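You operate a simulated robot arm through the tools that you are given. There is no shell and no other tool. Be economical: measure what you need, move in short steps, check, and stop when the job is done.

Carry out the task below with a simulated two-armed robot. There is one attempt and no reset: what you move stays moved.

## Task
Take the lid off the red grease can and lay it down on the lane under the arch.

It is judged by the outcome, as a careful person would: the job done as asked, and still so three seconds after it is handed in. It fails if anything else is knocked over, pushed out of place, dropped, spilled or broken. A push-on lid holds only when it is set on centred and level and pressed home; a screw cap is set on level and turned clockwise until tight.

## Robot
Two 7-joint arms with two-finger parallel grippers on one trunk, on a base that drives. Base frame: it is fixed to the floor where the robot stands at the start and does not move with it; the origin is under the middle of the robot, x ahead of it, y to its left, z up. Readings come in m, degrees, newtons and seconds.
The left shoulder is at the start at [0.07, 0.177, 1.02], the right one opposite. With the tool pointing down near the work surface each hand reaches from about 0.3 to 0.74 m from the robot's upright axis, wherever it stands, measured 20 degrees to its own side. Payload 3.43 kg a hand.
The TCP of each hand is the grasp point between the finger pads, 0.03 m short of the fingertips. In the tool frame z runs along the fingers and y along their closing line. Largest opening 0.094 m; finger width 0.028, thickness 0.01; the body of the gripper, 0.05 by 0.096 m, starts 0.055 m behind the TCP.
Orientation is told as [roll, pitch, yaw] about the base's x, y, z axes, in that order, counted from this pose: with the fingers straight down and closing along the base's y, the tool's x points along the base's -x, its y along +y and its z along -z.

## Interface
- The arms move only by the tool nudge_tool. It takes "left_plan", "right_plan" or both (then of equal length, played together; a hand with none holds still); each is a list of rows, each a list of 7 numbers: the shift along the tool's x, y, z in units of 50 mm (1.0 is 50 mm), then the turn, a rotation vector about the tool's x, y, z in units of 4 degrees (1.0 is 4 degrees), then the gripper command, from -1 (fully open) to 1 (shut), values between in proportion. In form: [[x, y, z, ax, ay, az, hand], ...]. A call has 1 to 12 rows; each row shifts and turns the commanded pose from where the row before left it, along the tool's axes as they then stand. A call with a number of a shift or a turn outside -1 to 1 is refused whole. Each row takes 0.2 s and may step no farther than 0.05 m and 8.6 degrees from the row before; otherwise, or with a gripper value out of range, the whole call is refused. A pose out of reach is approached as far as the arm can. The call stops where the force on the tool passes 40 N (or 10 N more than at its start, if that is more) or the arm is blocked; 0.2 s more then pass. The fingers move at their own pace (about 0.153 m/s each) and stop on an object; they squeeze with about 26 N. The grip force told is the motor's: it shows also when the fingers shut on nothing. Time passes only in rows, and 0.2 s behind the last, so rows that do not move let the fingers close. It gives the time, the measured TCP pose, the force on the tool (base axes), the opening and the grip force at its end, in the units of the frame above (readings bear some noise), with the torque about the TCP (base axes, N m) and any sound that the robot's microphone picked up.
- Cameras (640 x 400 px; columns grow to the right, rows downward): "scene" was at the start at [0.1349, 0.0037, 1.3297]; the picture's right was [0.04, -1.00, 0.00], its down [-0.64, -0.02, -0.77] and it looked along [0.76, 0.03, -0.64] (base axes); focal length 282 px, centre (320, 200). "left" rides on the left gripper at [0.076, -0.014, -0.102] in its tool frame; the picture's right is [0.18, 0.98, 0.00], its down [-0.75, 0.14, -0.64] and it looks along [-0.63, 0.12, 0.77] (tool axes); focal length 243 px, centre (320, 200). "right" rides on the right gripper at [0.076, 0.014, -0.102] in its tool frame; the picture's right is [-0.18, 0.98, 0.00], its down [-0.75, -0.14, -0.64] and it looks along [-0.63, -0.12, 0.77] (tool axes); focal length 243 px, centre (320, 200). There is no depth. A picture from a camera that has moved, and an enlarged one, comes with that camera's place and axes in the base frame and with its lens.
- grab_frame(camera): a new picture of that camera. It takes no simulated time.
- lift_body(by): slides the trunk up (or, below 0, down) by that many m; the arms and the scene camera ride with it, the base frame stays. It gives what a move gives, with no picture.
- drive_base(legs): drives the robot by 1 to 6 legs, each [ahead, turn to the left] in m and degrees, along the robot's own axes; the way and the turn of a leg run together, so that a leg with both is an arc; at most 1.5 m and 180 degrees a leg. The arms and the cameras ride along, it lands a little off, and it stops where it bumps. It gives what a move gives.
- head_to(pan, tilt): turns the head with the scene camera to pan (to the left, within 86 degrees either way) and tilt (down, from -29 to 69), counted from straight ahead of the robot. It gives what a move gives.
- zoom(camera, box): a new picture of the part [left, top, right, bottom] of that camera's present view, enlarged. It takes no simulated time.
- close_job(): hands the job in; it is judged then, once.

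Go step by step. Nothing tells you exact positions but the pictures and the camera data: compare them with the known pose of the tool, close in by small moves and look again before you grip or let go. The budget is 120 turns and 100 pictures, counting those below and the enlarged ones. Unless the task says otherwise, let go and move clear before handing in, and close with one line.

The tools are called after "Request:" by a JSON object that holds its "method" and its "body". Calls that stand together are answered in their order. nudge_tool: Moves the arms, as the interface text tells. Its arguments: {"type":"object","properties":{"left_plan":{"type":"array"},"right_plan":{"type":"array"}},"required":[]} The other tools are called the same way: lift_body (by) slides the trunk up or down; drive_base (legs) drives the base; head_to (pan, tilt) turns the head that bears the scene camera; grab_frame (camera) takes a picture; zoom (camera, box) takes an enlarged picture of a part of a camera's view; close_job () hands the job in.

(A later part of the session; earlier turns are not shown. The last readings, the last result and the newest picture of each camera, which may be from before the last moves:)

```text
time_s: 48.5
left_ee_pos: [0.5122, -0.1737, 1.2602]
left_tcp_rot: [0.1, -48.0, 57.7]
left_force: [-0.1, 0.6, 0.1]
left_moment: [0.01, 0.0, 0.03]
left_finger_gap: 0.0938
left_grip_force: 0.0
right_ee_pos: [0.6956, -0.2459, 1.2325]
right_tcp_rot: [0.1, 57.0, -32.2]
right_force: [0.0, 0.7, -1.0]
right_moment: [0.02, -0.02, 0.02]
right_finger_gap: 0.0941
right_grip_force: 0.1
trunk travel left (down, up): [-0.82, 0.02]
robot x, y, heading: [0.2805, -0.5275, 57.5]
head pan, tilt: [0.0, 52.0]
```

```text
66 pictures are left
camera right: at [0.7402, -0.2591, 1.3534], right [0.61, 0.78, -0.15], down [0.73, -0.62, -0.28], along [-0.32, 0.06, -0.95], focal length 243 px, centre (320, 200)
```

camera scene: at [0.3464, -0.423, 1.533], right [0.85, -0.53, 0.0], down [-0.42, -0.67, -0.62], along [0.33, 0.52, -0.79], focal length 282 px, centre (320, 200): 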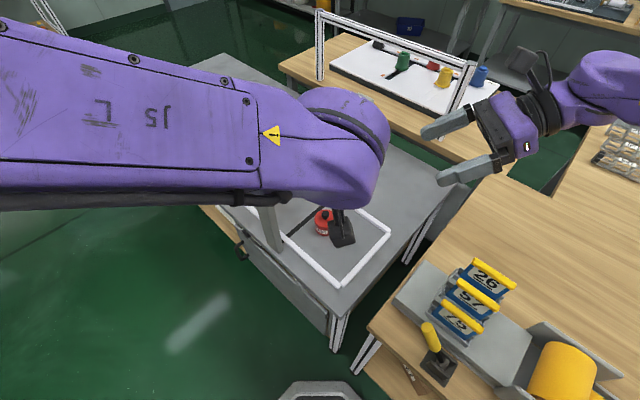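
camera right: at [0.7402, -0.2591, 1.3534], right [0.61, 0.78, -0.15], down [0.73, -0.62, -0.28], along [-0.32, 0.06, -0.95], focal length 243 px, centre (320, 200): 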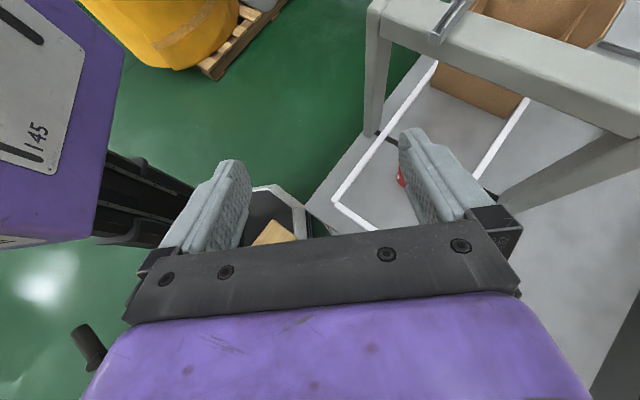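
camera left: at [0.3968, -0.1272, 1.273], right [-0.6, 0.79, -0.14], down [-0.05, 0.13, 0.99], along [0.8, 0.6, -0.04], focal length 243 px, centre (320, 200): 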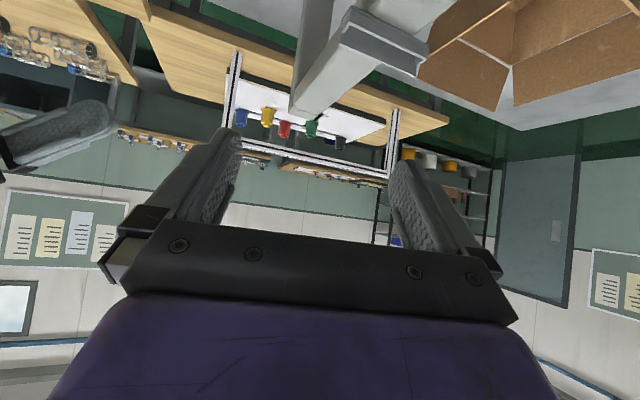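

Good: from here the left elbow stays in front of the near leg. I turn the right hand to its working yaw and come down partway, watching the signs on the right bench.

Request:
{"method": "nudge_tool", "body": {"right_plan": [[0, 0, 0, -0.839, 0, 0.545, -1], [0, 0, 0, -0.839, 0, 0.545, -1], [0, 0, 0, -0.839, 0, 0.545, -1], [0, 0, 0, -0.839, 0, 0.545, -1], [0, 0, 0, -0.839, 0, 0.545, -1], [0, 0, 0, -0.839, 0, 0.545, -1], [0, 0, 0, -0.839, 0, 0.545, -1], [0, 0, 0.9, 0, 0, 0, -1], [0, 0, 0.9, 0, 0, 0, -1], [-0.8, 0, 0.52, 0, 0, 0, -1], [-0.8, 0, 0.52, 0, 0, 0, -1]]}}

Request:
{"method": "grab_frame", "body": {"camera": "scene"}}

Request:
{"method": "grab_frame", "body": {"camera": "right"}}

```text
time_s: 50.9
left_ee_pos: [0.5147, -0.1734, 1.2606]
left_tcp_rot: [0.1, -47.9, 57.7]
left_force: [-0.1, -0.1, -0.5]
left_moment: [0.01, 0.04, 0.03]
left_finger_gap: 0.0938
left_grip_force: 0.1
right_ee_pos: [0.6582, -0.1807, 1.0884]
right_tcp_rot: [-0.2, 57.1, -60.5]
right_force: [-0.4, 1.1, 0.7]
right_moment: [0.0, 0.05, 0.04]
right_finger_gap: 0.0939
right_grip_force: 0.1
trunk travel left (down, up): [-0.82, 0.02]
robot x, y, heading: [0.2786, -0.5311, 57.8]
head pan, tilt: [0.0, 52.0]
```

```text
65 pictures are left
camera scene: at [0.3482, -0.4221, 1.5329], right [0.85, -0.53, 0.0], down [-0.42, -0.67, -0.61], along [0.33, 0.52, -0.79], focal length 282 px, centre (320, 200)
```

scene: 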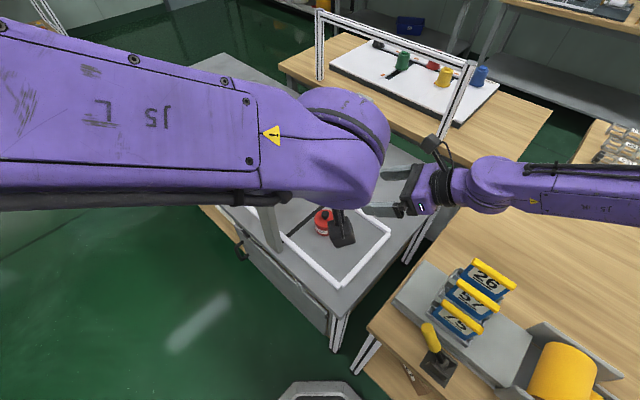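

```text
64 pictures are left
camera right: at [0.6941, -0.212, 1.2087], right [0.9, 0.4, -0.16], down [0.35, -0.89, -0.28], along [-0.25, 0.2, -0.95], focal length 243 px, centre (320, 200)
```

right: 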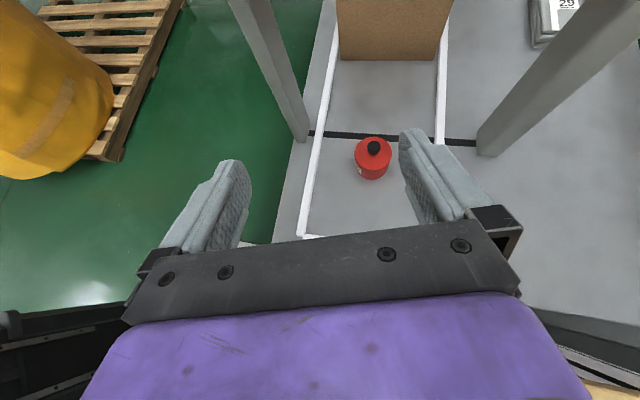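

The forearm stays well above the bench. The knob is at about (0.637, 0.003). I come down to a stand-off just above it.

Request:
{"method": "nudge_tool", "body": {"right_plan": [[-0.388, 0.237, 0.737, 0, 0, 0, -1], [-0.388, 0.237, 0.737, 0, 0, 0, -1], [-0.388, 0.237, 0.737, 0, 0, 0, -1], [-0.388, 0.237, 0.737, 0, 0, 0, -0.6], [-0.388, 0.237, 0.737, 0, 0, 0, -0.4], [-0.388, 0.237, 0.737, 0, 0, 0, -0.2], [0, 0, 0, 0, 0, 0, -0.2]]}}

Request:
{"method": "grab_frame", "body": {"camera": "right"}}

Request:
{"method": "grab_frame", "body": {"camera": "scene"}}

```text
time_s: 52.5
left_ee_pos: [0.5127, -0.1744, 1.2611]
left_tcp_rot: [0.2, -48.0, 57.7]
left_force: [0.1, 0.1, 0.1]
left_moment: [-0.02, 0.02, 0.02]
left_finger_gap: 0.0941
left_grip_force: 0.1
right_ee_pos: [0.659, -0.0403, 0.8702]
right_tcp_rot: [0.0, 57.1, -60.2]
right_force: [0.3, -0.9, -0.6]
right_moment: [0.01, 0.04, 0.04]
right_finger_gap: 0.0564
right_grip_force: 0.1
trunk travel left (down, up): [-0.82, 0.02]
robot x, y, heading: [0.2816, -0.5292, 57.7]
head pan, tilt: [0.0, 52.0]
```

```text
63 pictures are left
camera right: at [0.6926, -0.0717, 0.9901], right [0.9, 0.4, -0.15], down [0.35, -0.89, -0.28], along [-0.25, 0.2, -0.95], focal length 243 px, centre (320, 200)
```

right: 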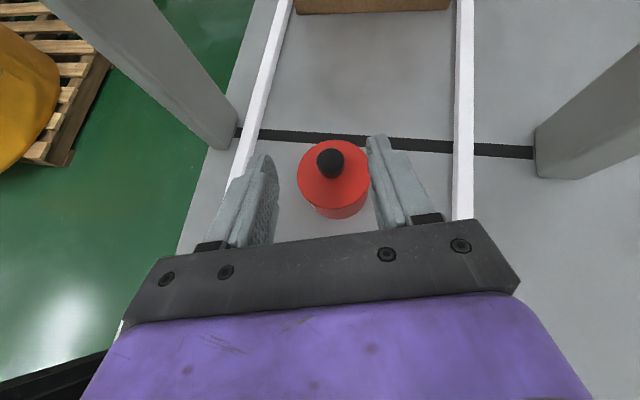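

```text
62 pictures are left
camera scene: at [0.3463, -0.4237, 1.533], right [0.85, -0.53, 0.0], down [-0.42, -0.67, -0.62], along [0.33, 0.52, -0.79], focal length 282 px, centre (320, 200)
```

scene: 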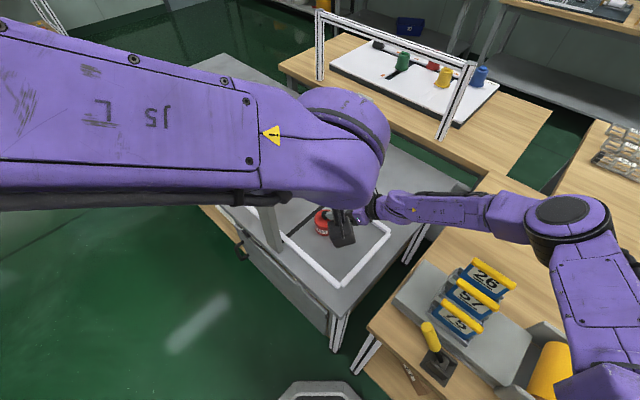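

Request:
{"method": "nudge_tool", "body": {"right_plan": [[-0.223, 0.013, 0.429, 0, 0, 0, -0.2], [-0.223, 0.013, 0.429, 0, 0, 0, -0.2], [-0.215, 0.013, 0.429, 0, 0, 0, -0.2], [0, 0, 0, 0, 0, 0, -0.2]]}}

Request:
{"method": "zoom", "body": {"camera": "right", "box": [220, 70, 460, 220]}}

```text
time_s: 53.5
left_ee_pos: [0.5139, -0.175, 1.2604]
left_tcp_rot: [0.2, -48.0, 57.8]
left_force: [-0.2, 0.1, 0.1]
left_moment: [0.04, 0.03, 0.02]
left_finger_gap: 0.0941
left_grip_force: 0.2
right_ee_pos: [0.6419, -0.0079, 0.8084]
right_tcp_rot: [0.0, 57.0, -60.1]
right_force: [-0.4, -0.1, -0.5]
right_moment: [0.01, 0.01, 0.01]
right_finger_gap: 0.0566
right_grip_force: 0.0
trunk travel left (down, up): [-0.82, 0.02]
robot x, y, heading: [0.2778, -0.5266, 57.4]
head pan, tilt: [0.0, 52.0]
```

```text
2.67 times, centred on (340, 145) of right
camera zoom: at [0.6766, -0.0403, 0.928], right [0.9, 0.4, -0.15], down [0.35, -0.89, -0.28], along [-0.25, 0.2, -0.95], focal length 647 px, centre (267, 347)
```

zoom: 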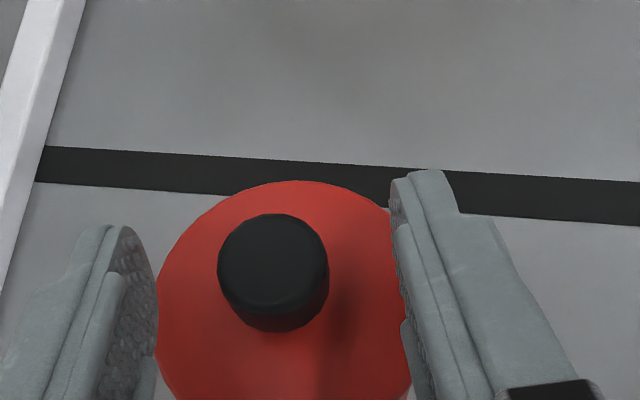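

Centred. I close, lift 1 cm, carry the can (+23, +4) mm back toward its original spot, and check before lowering.

Request:
{"method": "nudge_tool", "body": {"right_plan": [[0, 0, 0, 0, 0, 0, 0.2], [0, 0, 0, 0, 0, 0, 0.5], [0, 0, 0, 0, 0, 0, 1], [0, 0, 0, 0, 0, 0, 1], [0.084, 0, -0.055, 0, 0, 0, 1], [0.084, 0, -0.055, 0, 0, 0, 1], [-0.029, 0.146, -0.045, 0, 0, 0, 1], [-0.029, 0.146, -0.045, 0, 0, 0, 1], [-0.029, 0.146, -0.045, 0, 0, 0, 1], [0, 0, 0, 0, 0, 0, 1]]}}

Request:
{"method": "zoom", "body": {"camera": "right", "box": [220, 70, 460, 220]}}

Request:
{"method": "grab_frame", "body": {"camera": "scene"}}

```text
time_s: 55.6
left_ee_pos: [0.5136, -0.1728, 1.2612]
left_tcp_rot: [0.1, -48.0, 57.6]
left_force: [0.3, -0.2, -0.2]
left_moment: [0.02, -0.02, -0.03]
left_finger_gap: 0.0937
left_grip_force: 0.1
right_ee_pos: [0.6651, -0.0032, 0.8179]
right_tcp_rot: [0.0, 57.0, -60.3]
right_force: [0.4, 0.0, -3.2]
right_moment: [-0.01, 0.0, 0.01]
right_finger_gap: 0.0225
right_grip_force: 26.1
trunk travel left (down, up): [-0.82, 0.02]
robot x, y, heading: [0.2798, -0.5276, 57.6]
head pan, tilt: [0.0, 52.0]
```

```text
2.67 times, centred on (340, 145) of right
camera zoom: at [0.6997, -0.0359, 0.938], right [0.9, 0.4, -0.15], down [0.35, -0.89, -0.28], along [-0.25, 0.2, -0.95], focal length 647 px, centre (267, 347)
```

zoom: 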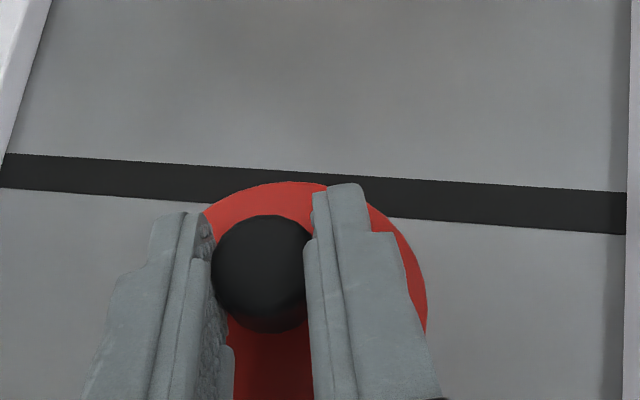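

```text
59 pictures are left
camera scene: at [0.3465, -0.4222, 1.5329], right [0.85, -0.53, 0.0], down [-0.42, -0.67, -0.62], along [0.33, 0.52, -0.79], focal length 282 px, centre (320, 200)
```

scene: 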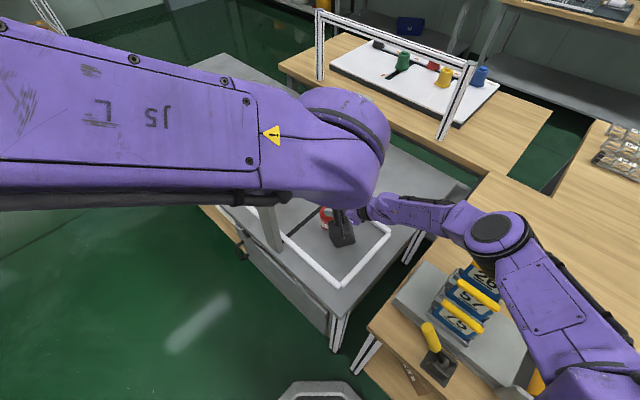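

Position matches the original relative to the stripe. Lowering the can to the lane.

Request:
{"method": "nudge_tool", "body": {"right_plan": [[-0.084, 0, 0.055, 0, 0, 0, 1], [-0.042, 0, 0.027, 0, 0, 0, 1], [-0.042, 0, 0.027, 0, 0, 0, 1], [0, 0, 0, 0, 0, 0, 1]]}}

Request:
{"method": "grab_frame", "body": {"camera": "right"}}

Request:
{"method": "grab_frame", "body": {"camera": "left"}}

```text
time_s: 56.6
left_ee_pos: [0.5128, -0.1741, 1.2616]
left_tcp_rot: [0.1, -48.0, 57.8]
left_force: [-0.3, 0.5, 0.9]
left_moment: [0.0, 0.01, 0.0]
left_finger_gap: 0.094
left_grip_force: 0.0
right_ee_pos: [0.6646, -0.0024, 0.808]
right_tcp_rot: [0.0, 57.1, -60.3]
right_force: [0.6, -0.3, -0.1]
right_moment: [-0.03, -0.01, -0.01]
right_finger_gap: 0.0227
right_grip_force: 26.3
trunk travel left (down, up): [-0.82, 0.02]
robot x, y, heading: [0.2767, -0.5269, 57.5]
head pan, tilt: [0.0, 52.0]
```

```text
58 pictures are left
camera right: at [0.6994, -0.0354, 0.9283], right [0.9, 0.4, -0.15], down [0.35, -0.89, -0.28], along [-0.25, 0.2, -0.95], focal length 243 px, centre (320, 200)
```

right: 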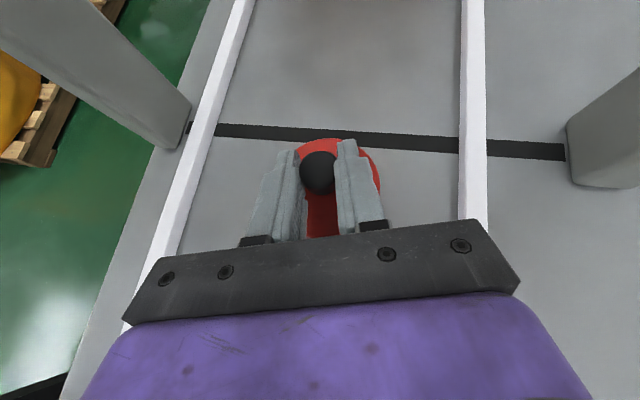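

```text
57 pictures are left
camera left: at [0.4575, -0.2895, 1.273], right [-0.9, 0.42, -0.14], down [-0.1, 0.1, 0.99], along [0.43, 0.9, -0.04], focal length 243 px, centre (320, 200)
```

left: 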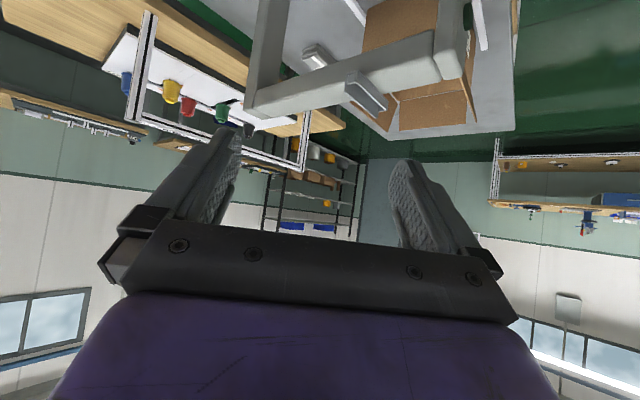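

The can is standing at its original place, still gripped by the knob. Now the left hand: I turn it to point at about 25° and bring it partway down in front of the near leg.

Request:
{"method": "nudge_tool", "body": {"left_plan": [[0, 0, 0, 0.743, 0, 0.669, -1], [0, 0, 0, 0.743, 0, 0.669, -1], [0, 0, 0, 0.743, 0, 0.669, -1], [0, 0, 0, 0.743, 0, 0.669, -1], [0, 0, 0, 0.743, 0, 0.669, -1], [0, 0, 0, 0.743, 0, 0.669, -1], [0, 0, 0, 0.743, 0, 0.669, -1], [0, 0, 0, 0.743, 0, 0.669, -1], [0, 0, 0, 0, 0.75, 0, -1]]}}

Request:
{"method": "nudge_tool", "body": {"left_plan": [[0.562, 0.218, 0.624, 0, 0, 0, -1], [0.562, 0.218, 0.624, 0, 0, 0, -1], [0.562, 0.218, 0.624, 0, 0, 0, -1], [0.562, 0.218, 0.624, 0, 0, 0, -1], [0.562, 0.218, 0.624, 0, 0, 0, -1]]}}

Request:
{"method": "grab_frame", "body": {"camera": "scene"}}

Request:
{"method": "grab_frame", "body": {"camera": "left"}}

```text
time_s: 58.6
left_ee_pos: [0.5135, -0.1746, 1.261]
left_tcp_rot: [0.1, -45.0, 25.6]
left_force: [-0.1, -0.3, 0.0]
left_moment: [-0.02, 0.0, 0.03]
left_finger_gap: 0.0939
left_grip_force: 0.1
right_ee_pos: [0.6649, -0.0026, 0.8087]
right_tcp_rot: [0.0, 57.1, -60.2]
right_force: [-0.2, 1.5, 0.6]
right_moment: [0.06, -0.04, -0.03]
right_finger_gap: 0.0222
right_grip_force: 25.6
trunk travel left (down, up): [-0.82, 0.02]
robot x, y, heading: [0.282, -0.5279, 57.4]
head pan, tilt: [0.0, 52.0]
```

```text
time_s: 59.9
left_ee_pos: [0.4965, -0.1197, 1.0505]
left_tcp_rot: [0.1, -45.0, 25.7]
left_force: [-0.4, -0.1, -0.7]
left_moment: [0.0, -0.04, 0.01]
left_finger_gap: 0.094
left_grip_force: 0.1
right_ee_pos: [0.6631, -0.004, 0.8073]
right_tcp_rot: [0.0, 57.0, -60.2]
right_force: [0.8, 0.8, 0.1]
right_moment: [0.09, 0.0, -0.02]
right_finger_gap: 0.0226
right_grip_force: 25.8
trunk travel left (down, up): [-0.82, 0.02]
robot x, y, heading: [0.2859, -0.5269, 57.6]
head pan, tilt: [0.0, 52.0]
```

```text
56 pictures are left
camera scene: at [0.3457, -0.422, 1.533], right [0.85, -0.53, 0.0], down [-0.42, -0.67, -0.62], along [0.33, 0.52, -0.79], focal length 282 px, centre (320, 200)
```

scene: 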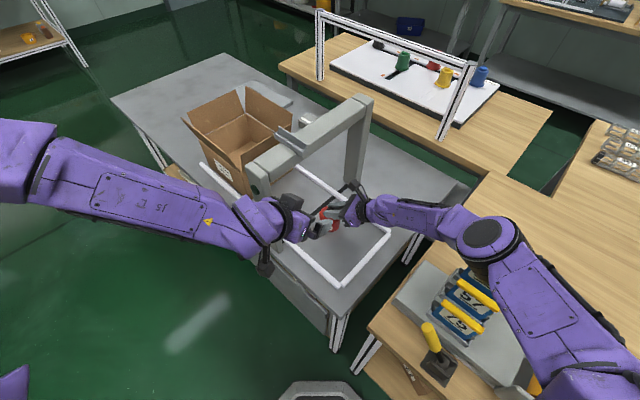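

```text
55 pictures are left
camera left: at [0.3891, -0.1871, 1.0692], right [-0.54, 0.83, -0.13], down [0.01, 0.16, 0.99], along [0.84, 0.54, -0.09], focal length 243 px, centre (320, 200)
```

left: 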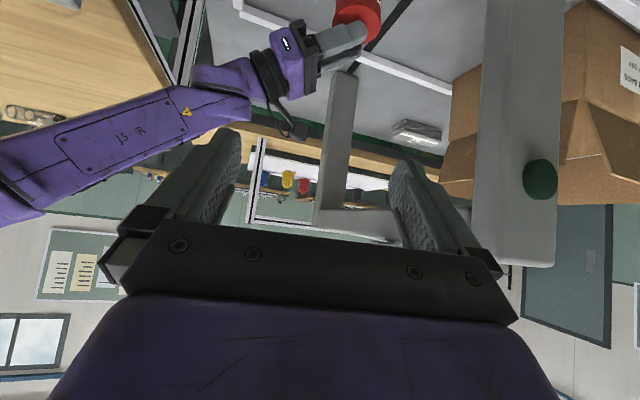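

The left arm comes in neatly in front of the leg. I continue to a stand-off about 15 cm short of the can body.

Request:
{"method": "nudge_tool", "body": {"left_plan": [[0.305, 0.178, 0.756, 0, 0, 0, -1], [0.305, 0.178, 0.756, 0, 0, 0, -1], [0.305, 0.178, 0.756, 0, 0, 0, -1], [0.305, 0.178, 0.756, 0, 0, 0, -1], [0.305, 0.178, 0.756, 0, 0, 0, -1]]}}

Request:
{"method": "grab_frame", "body": {"camera": "scene"}}

Request:
{"method": "grab_frame", "body": {"camera": "left"}}

Request:
{"method": "grab_frame", "body": {"camera": "right"}}

```text
time_s: 61.0
left_ee_pos: [0.5511, -0.0466, 0.8651]
left_tcp_rot: [0.1, -44.9, 25.7]
left_force: [-0.1, 0.1, -0.3]
left_moment: [0.0, 0.0, 0.01]
left_finger_gap: 0.0938
left_grip_force: 0.1
right_ee_pos: [0.6651, -0.0045, 0.8077]
right_tcp_rot: [0.0, 57.1, -60.2]
right_force: [0.7, 1.7, 0.7]
right_moment: [0.07, 0.0, 0.0]
right_finger_gap: 0.0224
right_grip_force: 25.9
trunk travel left (down, up): [-0.82, 0.02]
robot x, y, heading: [0.2802, -0.5327, 57.9]
head pan, tilt: [0.0, 52.0]
```

```text
54 pictures are left
camera scene: at [0.3463, -0.4225, 1.533], right [0.85, -0.53, 0.0], down [-0.42, -0.67, -0.62], along [0.33, 0.52, -0.79], focal length 282 px, centre (320, 200)
```

scene: 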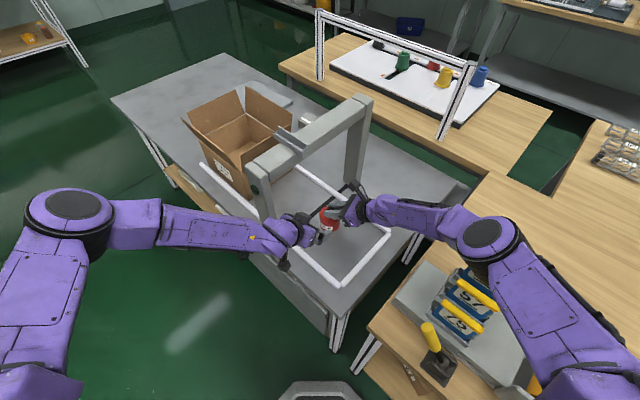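

```text
53 pictures are left
camera left: at [0.4442, -0.1142, 0.8835], right [-0.54, 0.83, -0.13], down [0.01, 0.16, 0.99], along [0.84, 0.54, -0.1], focal length 243 px, centre (320, 200)
```

left: 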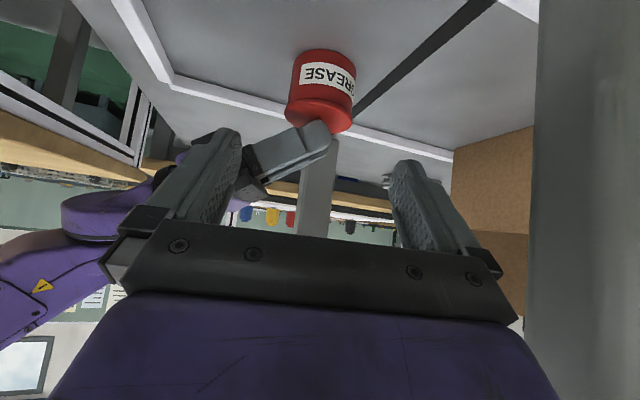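

```text
52 pictures are left
camera right: at [0.6992, -0.0353, 0.9283], right [0.9, 0.4, -0.15], down [0.35, -0.89, -0.28], along [-0.25, 0.2, -0.95], focal length 243 px, centre (320, 200)
```

right: 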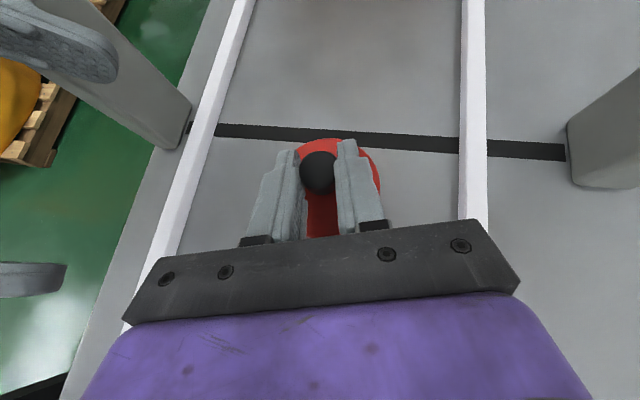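

Aligned within a millimetre laterally. I advance along the tool axis most of the way and look.

Request:
{"method": "nudge_tool", "body": {"left_plan": [[0.01, 0.005, 0.55, 0, 0, 0, -1], [0.01, 0.005, 0.55, 0, 0, 0, -1], [0.01, 0.005, 0.55, 0, 0, 0, -1], [0.01, 0.005, 0.45, 0, 0, 0, -1]]}}

Request:
{"method": "grab_frame", "body": {"camera": "left"}}

Request:
{"method": "grab_frame", "body": {"camera": "right"}}

Request:
{"method": "zoom", "body": {"camera": "scene", "box": [220, 120, 460, 270]}}

```text
time_s: 62.0
left_ee_pos: [0.6163, -0.0116, 0.7893]
left_tcp_rot: [0.2, -45.0, 25.7]
left_force: [0.1, -0.4, 0.0]
left_moment: [0.02, -0.03, 0.01]
left_finger_gap: 0.0941
left_grip_force: 0.0
right_ee_pos: [0.6642, -0.004, 0.8076]
right_tcp_rot: [0.0, 57.1, -60.3]
right_force: [-1.4, -0.4, 0.5]
right_moment: [-0.06, -0.01, 0.0]
right_finger_gap: 0.0224
right_grip_force: 26.1
trunk travel left (down, up): [-0.82, 0.02]
robot x, y, heading: [0.2812, -0.5269, 57.6]
head pan, tilt: [0.0, 52.0]
```

```text
51 pictures are left
camera left: at [0.5088, -0.0809, 0.8079], right [-0.54, 0.83, -0.13], down [0.01, 0.16, 0.99], along [0.84, 0.54, -0.1], focal length 243 px, centre (320, 200)
```

left: 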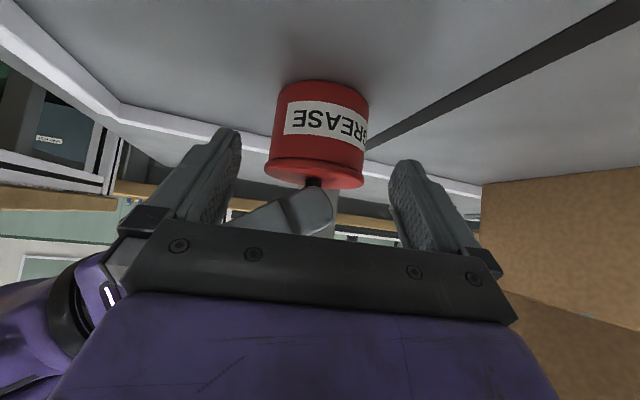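

```text
50 pictures are left
camera right: at [0.6992, -0.0356, 0.9283], right [0.9, 0.4, -0.15], down [0.35, -0.89, -0.28], along [-0.25, 0.2, -0.95], focal length 243 px, centre (320, 200)
```

right: 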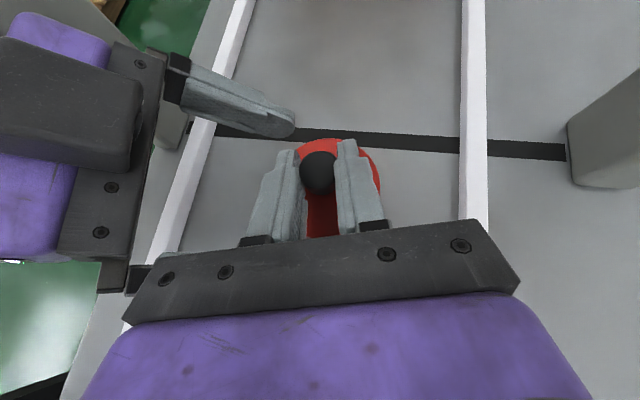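

```text
2.67 times, centred on (340, 195) of scene
camera zoom: at [0.3466, -0.423, 1.533], right [0.85, -0.53, 0.0], down [-0.42, -0.67, -0.62], along [0.33, 0.52, -0.79], focal length 752 px, centre (267, 213)
```

zoom: 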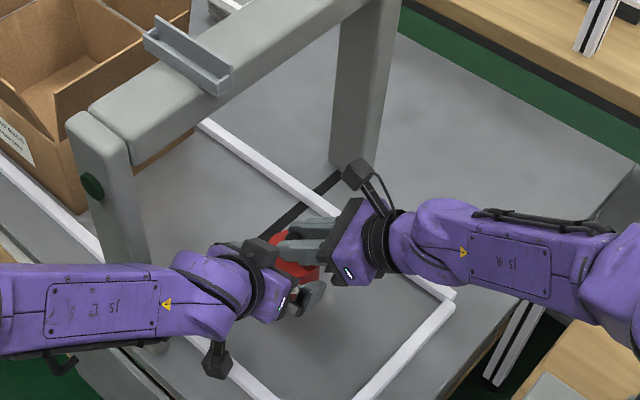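

A housing on top of the left gripper will come close to the right fingers. I flatten the left tool by 6° for clearance, advance two thirds of the rest, and look.

Request:
{"method": "nudge_tool", "body": {"left_plan": [[0, 0, 0, 0, -0.75, 0, -1], [0, 0, 0, 0, -0.75, 0, -1], [0.034, -0.005, 0.279, 0, 0, 0, -1], [0.034, -0.005, 0.279, 0, 0, 0, -1]]}}

Request:
{"method": "grab_frame", "body": {"camera": "left"}}

Request:
{"method": "grab_frame", "body": {"camera": "right"}}

Request:
{"method": "zoom", "body": {"camera": "scene", "box": [270, 170, 390, 245]}}

```text
time_s: 63.0
left_ee_pos: [0.634, -0.0038, 0.7694]
left_tcp_rot: [0.1, -51.0, 25.6]
left_force: [-0.6, 0.1, 0.3]
left_moment: [-0.02, 0.0, -0.03]
left_finger_gap: 0.094
left_grip_force: 0.0
right_ee_pos: [0.6647, -0.0032, 0.8087]
right_tcp_rot: [0.0, 57.0, -60.2]
right_force: [0.5, -0.9, 0.4]
right_moment: [0.0, -0.01, 0.03]
right_finger_gap: 0.0225
right_grip_force: 26.0
trunk travel left (down, up): [-0.82, 0.02]
robot x, y, heading: [0.2791, -0.5317, 58.0]
head pan, tilt: [0.0, 52.0]
```

```text
48 pictures are left
camera left: at [0.5253, -0.0733, 0.7739], right [-0.53, 0.84, -0.14], down [-0.08, 0.12, 0.99], along [0.84, 0.54, 0.01], focal length 243 px, centre (320, 200)
```

left: 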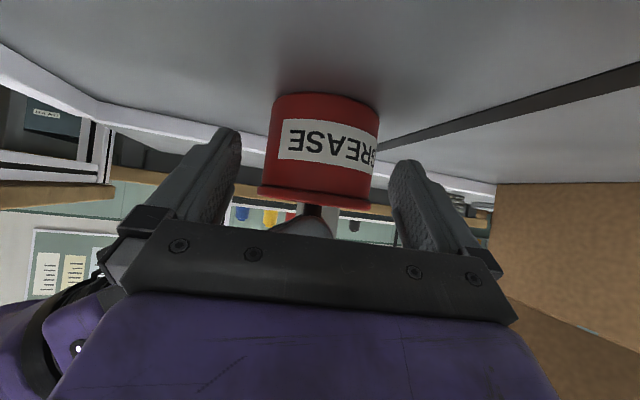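

```text
47 pictures are left
camera right: at [0.6991, -0.0355, 0.9283], right [0.9, 0.4, -0.15], down [0.35, -0.89, -0.28], along [-0.25, 0.2, -0.95], focal length 243 px, centre (320, 200)
```

right: 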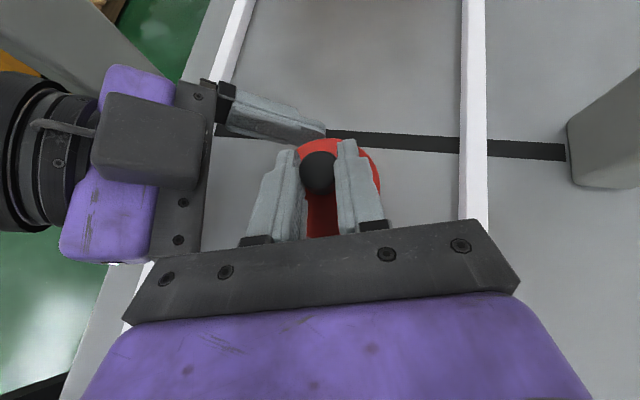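

```text
5.33 times, centred on (330, 208) of scene
camera zoom: at [0.3464, -0.4229, 1.533], right [0.85, -0.53, 0.0], down [-0.42, -0.67, -0.62], along [0.33, 0.52, -0.79], focal length 1503 px, centre (267, 160)
```

zoom: 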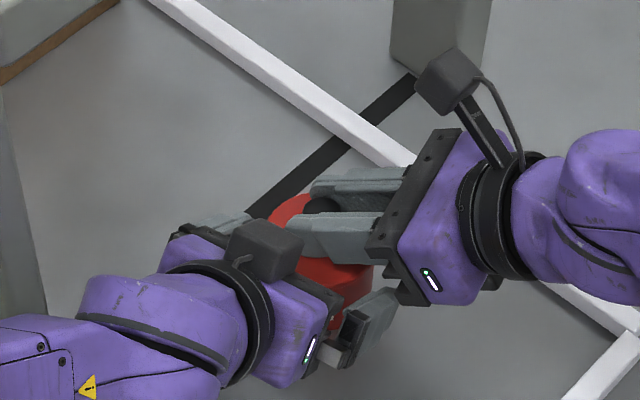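

The gap remains fine. I finish the last centimetre and check before closing.

Request:
{"method": "nudge_tool", "body": {"left_plan": [[0.034, -0.005, 0.15, 0, 0, 0, -1], [0.034, -0.005, 0.13, 0, 0, 0, -1], [0, 0, 0, 0, 0, 0, -0.6]]}}

Request:
{"method": "grab_frame", "body": {"camera": "left"}}

Request:
{"method": "grab_frame", "body": {"camera": "right"}}

```text
time_s: 63.9
left_ee_pos: [0.6421, -0.0005, 0.7568]
left_tcp_rot: [0.0, -51.1, 25.7]
left_force: [0.9, -0.1, -0.1]
left_moment: [0.0, -0.05, -0.01]
left_finger_gap: 0.0751
left_grip_force: 0.0
right_ee_pos: [0.6653, -0.0034, 0.808]
right_tcp_rot: [0.0, 57.0, -60.3]
right_force: [0.3, 0.1, -0.9]
right_moment: [0.02, 0.02, -0.01]
right_finger_gap: 0.0224
right_grip_force: 25.8
trunk travel left (down, up): [-0.82, 0.02]
robot x, y, heading: [0.282, -0.5295, 57.7]
head pan, tilt: [0.0, 52.0]
```

```text
45 pictures are left
camera left: at [0.5341, -0.0699, 0.7627], right [-0.53, 0.84, -0.14], down [-0.08, 0.12, 0.99], along [0.84, 0.54, 0.01], focal length 243 px, centre (320, 200)
```

left: 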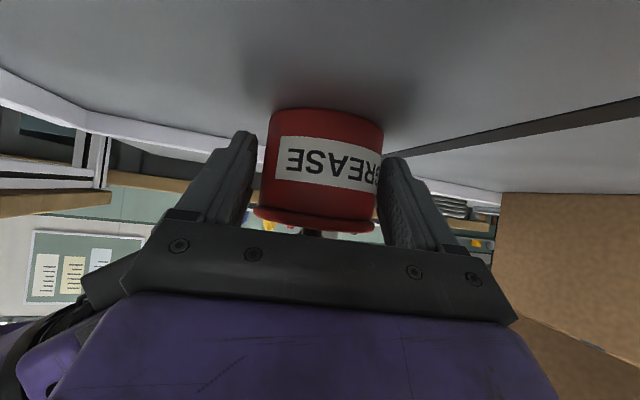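

```text
44 pictures are left
camera right: at [0.6991, -0.0355, 0.9283], right [0.9, 0.4, -0.15], down [0.35, -0.89, -0.28], along [-0.25, 0.2, -0.95], focal length 243 px, centre (320, 200)
```

right: 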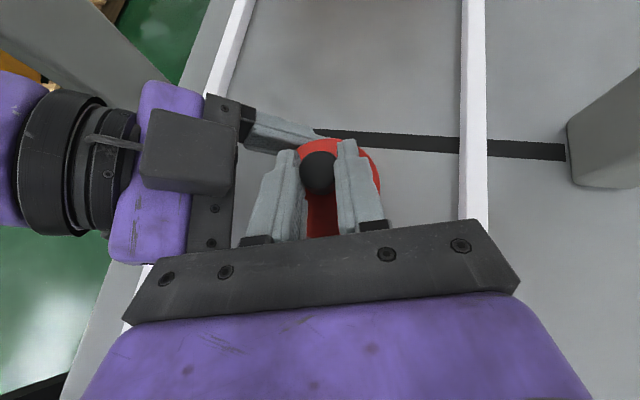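

Well placed: pads level with the label, below the lid rim. Closing the left hand on the body.

Request:
{"method": "nudge_tool", "body": {"left_plan": [[0, 0, 0, 0, 0, 0, -0.45], [0, 0, 0, 0, 0, 0, -0.35], [0, 0, 0, 0, 0, 0, -0.25], [0, 0, 0, 0, 0, 0, 0.2], [0, 0, 0, 0, 0, 0, 1], [0, 0, 0, 0, 0, 0, 1]]}}

Request:
{"method": "grab_frame", "body": {"camera": "left"}}

```text
time_s: 65.2
left_ee_pos: [0.6417, 0.0001, 0.7561]
left_tcp_rot: [0.1, -51.0, 25.5]
left_force: [0.6, 6.6, 0.2]
left_moment: [-0.09, 0.02, 0.13]
left_finger_gap: 0.0688
left_grip_force: 25.7
right_ee_pos: [0.6647, -0.0037, 0.8082]
right_tcp_rot: [0.0, 57.1, -60.2]
right_force: [-0.1, -5.4, 1.8]
right_moment: [-0.07, 0.02, 0.01]
right_finger_gap: 0.0224
right_grip_force: 26.0
trunk travel left (down, up): [-0.82, 0.02]
robot x, y, heading: [0.2778, -0.5281, 57.5]
head pan, tilt: [0.0, 52.0]
```

```text
43 pictures are left
camera left: at [0.5337, -0.0694, 0.7627], right [-0.53, 0.83, -0.14], down [-0.08, 0.12, 0.99], along [0.84, 0.54, 0.01], focal length 243 px, centre (320, 200)
```

left: 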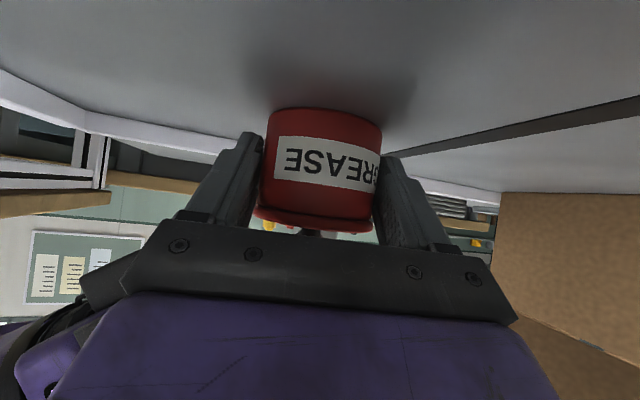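

Body held (gap 69 mm, 26 N). Now I pull the lid straight up in small steps.

Request:
{"method": "nudge_tool", "body": {"right_plan": [[0.034, 0, -0.022, 0, 0, 0, 1], [0.034, 0, -0.022, 0, 0, 0, 1], [0.034, 0, -0.022, 0, 0, 0, 1], [0.034, 0, -0.022, 0, 0, 0, 1]]}}

Request:
{"method": "grab_frame", "body": {"camera": "left"}}

```text
time_s: 66.2
left_ee_pos: [0.6422, -0.0014, 0.7564]
left_tcp_rot: [0.0, -51.0, 25.5]
left_force: [-0.1, -1.1, -0.5]
left_moment: [0.03, 0.04, 0.0]
left_finger_gap: 0.0688
left_grip_force: 26.4
right_ee_pos: [0.6636, -0.0032, 0.8158]
right_tcp_rot: [0.0, 57.1, -60.3]
right_force: [-0.5, 0.0, -0.1]
right_moment: [0.02, 0.02, -0.03]
right_finger_gap: 0.0222
right_grip_force: 26.5
trunk travel left (down, up): [-0.82, 0.02]
robot x, y, heading: [0.282, -0.5268, 57.6]
head pan, tilt: [0.0, 52.0]
heard: snap
```

```text
42 pictures are left
camera left: at [0.5343, -0.0704, 0.7627], right [-0.53, 0.84, -0.14], down [-0.08, 0.12, 0.99], along [0.84, 0.54, 0.01], focal length 243 px, centre (320, 200)
```

left: 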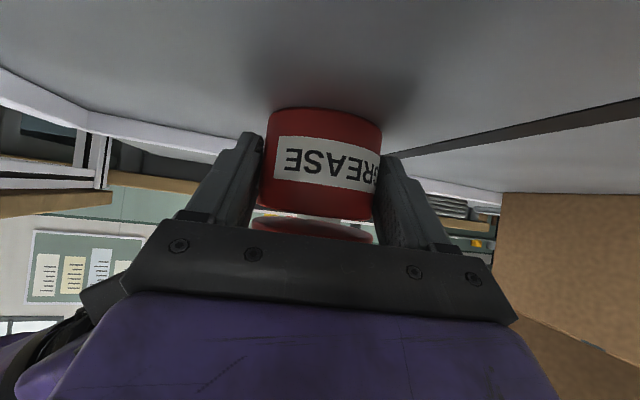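

The lid came off with a snap and the can body didn't move. I lift the lid well clear, then release the body gently.

Request:
{"method": "nudge_tool", "body": {"right_plan": [[0.21, 0, -0.136, 0, 0, 0, 1], [0.21, 0, -0.136, 0, 0, 0, 1], [0.21, 0, -0.136, 0, 0, 0, 1], [0.21, 0, -0.136, 0, 0, 0, 1], [0.21, 0, -0.136, 0, 0, 0, 1], [0.21, 0, -0.136, 0, 0, 0, 1]]}}

Request:
{"method": "nudge_tool", "body": {"left_plan": [[0, 0, 0, 0, 0, 0, 0.3], [0, 0, 0, 0, 0, 0, -0.2], [0, 0, 0, 0, 0, 0, -0.6], [0, 0, 0, 0, 0, 0, -1], [0, 0, 0, 0, 0, 0, -1]]}}

Request:
{"method": "grab_frame", "body": {"camera": "left"}}

Request:
{"method": "grab_frame", "body": {"camera": "right"}}

```text
time_s: 67.7
left_ee_pos: [0.6416, -0.0, 0.7561]
left_tcp_rot: [0.2, -51.1, 25.7]
left_force: [0.2, -1.4, 0.4]
left_moment: [-0.04, -0.02, -0.02]
left_finger_gap: 0.0687
left_grip_force: 25.5
right_ee_pos: [0.6641, -0.0034, 0.8904]
right_tcp_rot: [0.1, 57.0, -60.2]
right_force: [0.3, 0.0, -1.2]
right_moment: [0.03, -0.04, 0.0]
right_finger_gap: 0.0226
right_grip_force: 26.0
trunk travel left (down, up): [-0.82, 0.02]
robot x, y, heading: [0.2793, -0.5296, 57.7]
head pan, tilt: [0.0, 52.0]
```

```text
time_s: 68.8
left_ee_pos: [0.6418, -0.0022, 0.7573]
left_tcp_rot: [0.1, -51.0, 25.8]
left_force: [0.4, -1.3, 0.6]
left_moment: [0.01, -0.01, 0.01]
left_finger_gap: 0.0943
left_grip_force: 0.1
right_ee_pos: [0.6638, -0.004, 0.8903]
right_tcp_rot: [0.0, 57.1, -60.2]
right_force: [-0.8, 0.3, -0.2]
right_moment: [-0.01, 0.0, 0.01]
right_finger_gap: 0.0224
right_grip_force: 26.3
trunk travel left (down, up): [-0.82, 0.02]
robot x, y, heading: [0.2787, -0.5279, 57.4]
head pan, tilt: [0.0, 52.0]
```

```text
41 pictures are left
camera left: at [0.534, -0.0697, 0.7626], right [-0.53, 0.84, -0.14], down [-0.08, 0.12, 0.99], along [0.84, 0.54, 0.01], focal length 243 px, centre (320, 200)
```

left: 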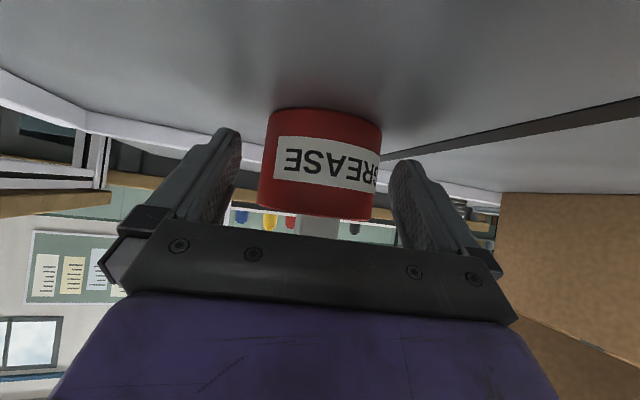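

```text
40 pictures are left
camera right: at [0.6989, -0.0357, 1.0105], right [0.9, 0.4, -0.15], down [0.35, -0.89, -0.28], along [-0.25, 0.2, -0.95], focal length 243 px, centre (320, 200)
```

right: 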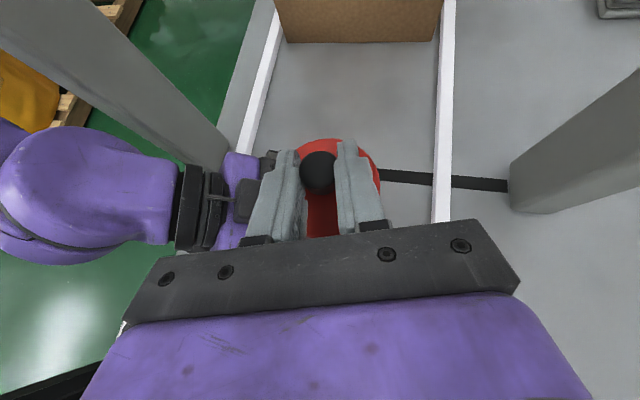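

Released. I withdraw the left hand along its axis, then up and out of the way.

Request:
{"method": "nudge_tool", "body": {"left_plan": [[0, 0, -0.5, 0, 0, 0, -1], [0, 0, -0.9, 0, 0, 0, -1], [0, 0, -0.9, 0, 0, 0, -1], [0, 0, -0.9, 0, 0, 0, -1], [0, -0.4, -0.8, 0, 0, 0, -1], [-0.6, -0.4, -0.5, 0, 0, 0, -1], [-0.6, -0.4, -0.5, 0, 0, 0, -1], [-0.6, -0.4, -0.5, 0, 0, 0, -1]]}}

Request:
{"method": "grab_frame", "body": {"camera": "scene"}}

Request:
{"method": "grab_frame", "body": {"camera": "right"}}

Request:
{"method": "grab_frame", "body": {"camera": "left"}}

```text
time_s: 70.7
left_ee_pos: [0.5366, -0.1426, 1.0013]
left_tcp_rot: [0.2, -50.9, 25.7]
left_force: [0.2, -0.8, -0.1]
left_moment: [0.0, 0.02, 0.04]
left_finger_gap: 0.0941
left_grip_force: 0.0
right_ee_pos: [0.6646, -0.0043, 0.8913]
right_tcp_rot: [0.0, 57.0, -60.2]
right_force: [1.3, 0.6, 0.3]
right_moment: [0.01, 0.01, -0.01]
right_finger_gap: 0.0226
right_grip_force: 25.9
trunk travel left (down, up): [-0.82, 0.02]
robot x, y, heading: [0.2784, -0.5307, 57.9]
head pan, tilt: [0.0, 52.0]
```

```text
39 pictures are left
camera scene: at [0.3468, -0.4241, 1.533], right [0.85, -0.53, 0.0], down [-0.42, -0.67, -0.62], along [0.33, 0.52, -0.79], focal length 282 px, centre (320, 200)
```

scene: 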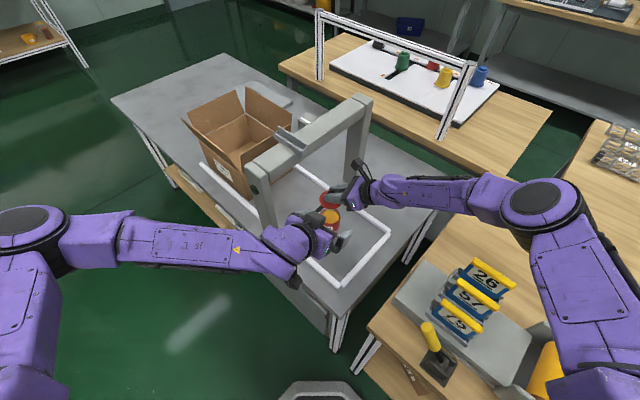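

```text
38 pictures are left
camera right: at [0.6993, -0.0365, 1.0108], right [0.9, 0.4, -0.15], down [0.35, -0.89, -0.28], along [-0.25, 0.2, -0.95], focal length 243 px, centre (320, 200)
```

right: 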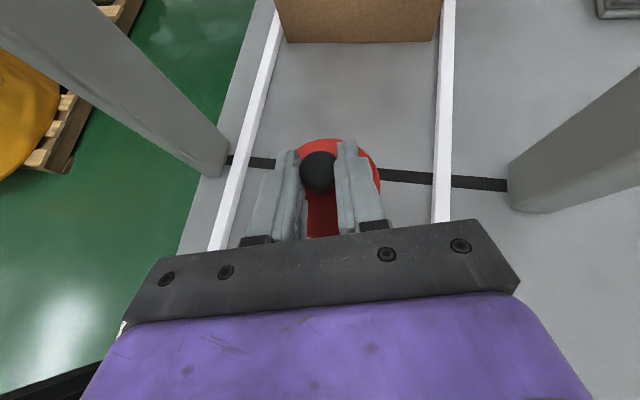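

```text
37 pictures are left
camera left: at [0.4286, -0.2107, 1.0068], right [-0.53, 0.84, -0.14], down [-0.08, 0.11, 0.99], along [0.84, 0.54, 0.01], focal length 243 px, centre (320, 200)
```

left: 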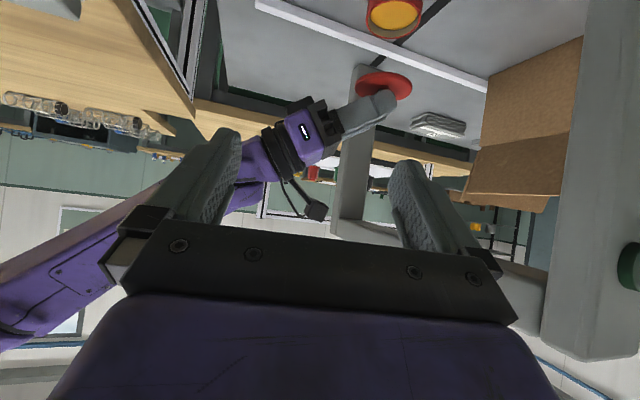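

The left hand is clear, and the open can stands in place. I'll lay the lid on the stripe under the beam at about (0.697, 0.087), coming from the far-right side, lowering first so the hand passes under the beam.

Request:
{"method": "nudge_tool", "body": {"right_plan": [[0, 0, 0, 0.839, 0, -0.545, 1], [0, 0, 0, 0.839, 0, -0.545, 1], [0, 0, 0, 0.42, 0, -0.272, 1], [-0.42, 0, 0.273, 0, 0, 0, 1], [-0.42, 0, 0.273, 0, 0, 0, 1], [0.133, 0.557, 0.205, 0, 0, 0, 1], [0.133, 0.557, 0.205, 0, 0, 0, 1]]}}

Request:
{"method": "grab_frame", "body": {"camera": "right"}}

Request:
{"method": "zoom", "body": {"camera": "scene", "box": [240, 120, 440, 245]}}

Request:
{"method": "grab_frame", "body": {"camera": "left"}}

```text
time_s: 72.2
left_ee_pos: [0.5372, -0.141, 1.0001]
left_tcp_rot: [0.1, -51.0, 25.6]
left_force: [0.6, -0.1, 0.4]
left_moment: [-0.03, -0.01, 0.05]
left_finger_gap: 0.0943
left_grip_force: 0.2
right_ee_pos: [0.6735, 0.0192, 0.8511]
right_tcp_rot: [0.0, 57.0, -50.4]
right_force: [-0.7, -0.1, -0.1]
right_moment: [0.04, -0.01, 0.01]
right_finger_gap: 0.0223
right_grip_force: 26.1
right hand out of reach, approached as far as the arm can: row 6, 7
trunk travel left (down, up): [-0.82, 0.02]
robot x, y, heading: [0.2783, -0.5297, 57.8]
head pan, tilt: [0.0, 52.0]
```

```text
36 pictures are left
camera right: at [0.7127, -0.0068, 0.9709], right [0.82, 0.55, -0.16], down [0.5, -0.82, -0.28], along [-0.28, 0.15, -0.95], focal length 243 px, centre (320, 200)
```

right: 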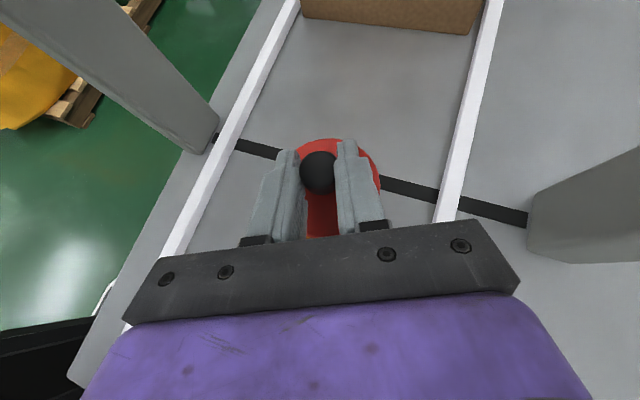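

```text
3.20 times, centred on (340, 182) of scene
camera zoom: at [0.3471, -0.4237, 1.533], right [0.85, -0.53, 0.0], down [-0.42, -0.67, -0.62], along [0.33, 0.52, -0.79], focal length 902 px, centre (256, 256)
```

zoom: 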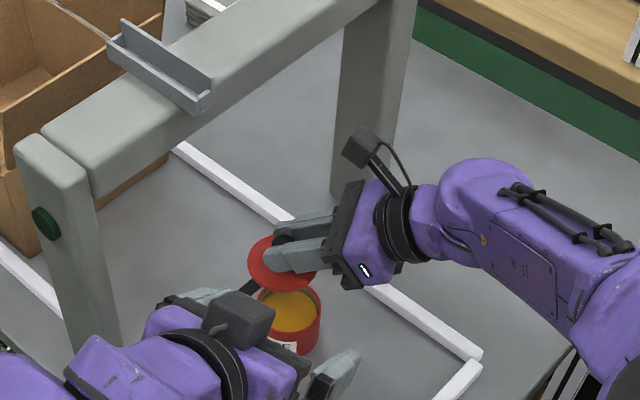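

```text
34 pictures are left
camera left: at [0.4289, -0.2103, 1.0065], right [-0.53, 0.84, -0.14], down [-0.08, 0.12, 0.99], along [0.84, 0.54, 0.01], focal length 243 px, centre (320, 200)
```

left: 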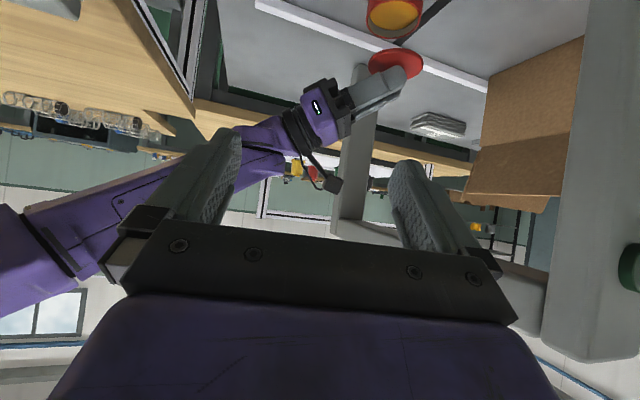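

That spot is just out of reach, so I'll lay it on the near half of the stripe instead, with the right hand pointing straight across (+y). First I raise the left hand well out of the way.

Request:
{"method": "nudge_tool", "body": {"left_plan": [[-0.75, 0, -0.6, 0, 0, 0, -1], [-0.75, 0, -0.6, 0, 0, 0, -1], [-0.75, 0, -0.6, 0, 0, 0, -1], [-0.75, 0, -0.6, 0, 0, 0, -1], [-0.75, 0, -0.6, 0, 0, 0, -1], [-0.75, 0, -0.6, 0, 0, 0, -1]], "right_plan": [[0.1, 0, -0.3, 0, 0, 0, 1], [0.1, 0, -0.3, 0, 0, 0, 1], [0.1, 0, -0.3, 0, 0, 0, 1], [0, 0, 0, 0, 0, 0, 1], [0, 0, 0, 0, 0, 0, 1], [0, 0, 0, 0, 0, 0, 1]]}}

Request:
{"method": "nudge_tool", "body": {"right_plan": [[0, 0, 0, -0.839, 0, 0.545, 1], [0, 0, 0, -0.839, 0, 0.545, 1], [0, 0, 0, -0.839, 0, 0.545, 1], [0, 0, 0, -0.839, 0, 0.545, 1], [0, 0, 0, -0.839, 0, 0.545, 1], [0, 0, 0, -0.839, 0, 0.545, 1], [0, 0, 0, -0.839, 0, 0.545, 1], [0, 0, 0, -0.839, 0, 0.545, 1], [0, 0, 0, -0.839, 0, 0.545, 1], [0, 0, 0, -0.839, 0, 0.545, 1]]}}

Request:
{"method": "grab_frame", "body": {"camera": "scene"}}

Request:
{"method": "grab_frame", "body": {"camera": "right"}}

```text
time_s: 73.7
left_ee_pos: [0.5374, -0.1423, 1.2916]
left_tcp_rot: [0.3, -51.1, 25.6]
left_force: [-0.7, -0.5, 0.8]
left_moment: [-0.01, 0.04, 0.02]
left_finger_gap: 0.0942
left_grip_force: 0.1
right_ee_pos: [0.69, -0.0037, 0.8892]
right_tcp_rot: [0.2, 57.1, -50.1]
right_force: [0.9, -0.4, 0.4]
right_moment: [0.0, -0.01, 0.02]
right_finger_gap: 0.0222
right_grip_force: 25.6
trunk travel left (down, up): [-0.82, 0.02]
robot x, y, heading: [0.2791, -0.5276, 57.9]
head pan, tilt: [0.0, 52.0]
```

```text
time_s: 75.8
left_ee_pos: [0.5371, -0.1396, 1.2907]
left_tcp_rot: [0.1, -51.0, 25.7]
left_force: [-1.0, -0.2, -0.6]
left_moment: [-0.01, -0.02, 0.01]
left_finger_gap: 0.0942
left_grip_force: 0.2
right_ee_pos: [0.69, -0.0028, 0.8875]
right_tcp_rot: [0.0, 57.1, -90.4]
right_force: [-0.2, 0.1, -0.8]
right_moment: [-0.02, 0.05, -0.01]
right_finger_gap: 0.0223
right_grip_force: 26.2
trunk travel left (down, up): [-0.82, 0.02]
robot x, y, heading: [0.2827, -0.5305, 58.0]
head pan, tilt: [0.0, 52.0]
```

```text
33 pictures are left
camera scene: at [0.346, -0.4228, 1.533], right [0.85, -0.53, 0.0], down [-0.42, -0.67, -0.62], along [0.33, 0.52, -0.79], focal length 282 px, centre (320, 200)
```

scene: 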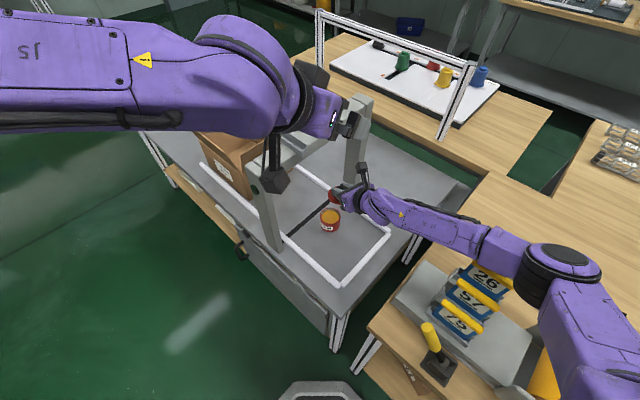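

```text
32 pictures are left
camera right: at [0.7045, -0.048, 1.0079], right [0.98, -0.11, -0.15], down [-0.15, -0.95, -0.28], along [-0.12, 0.3, -0.95], focal length 243 px, centre (320, 200)
```

right: 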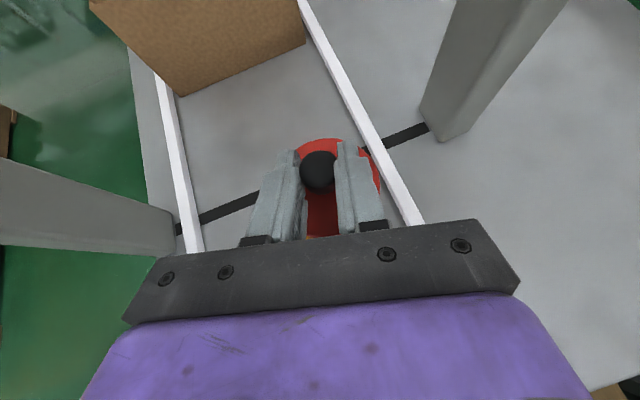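

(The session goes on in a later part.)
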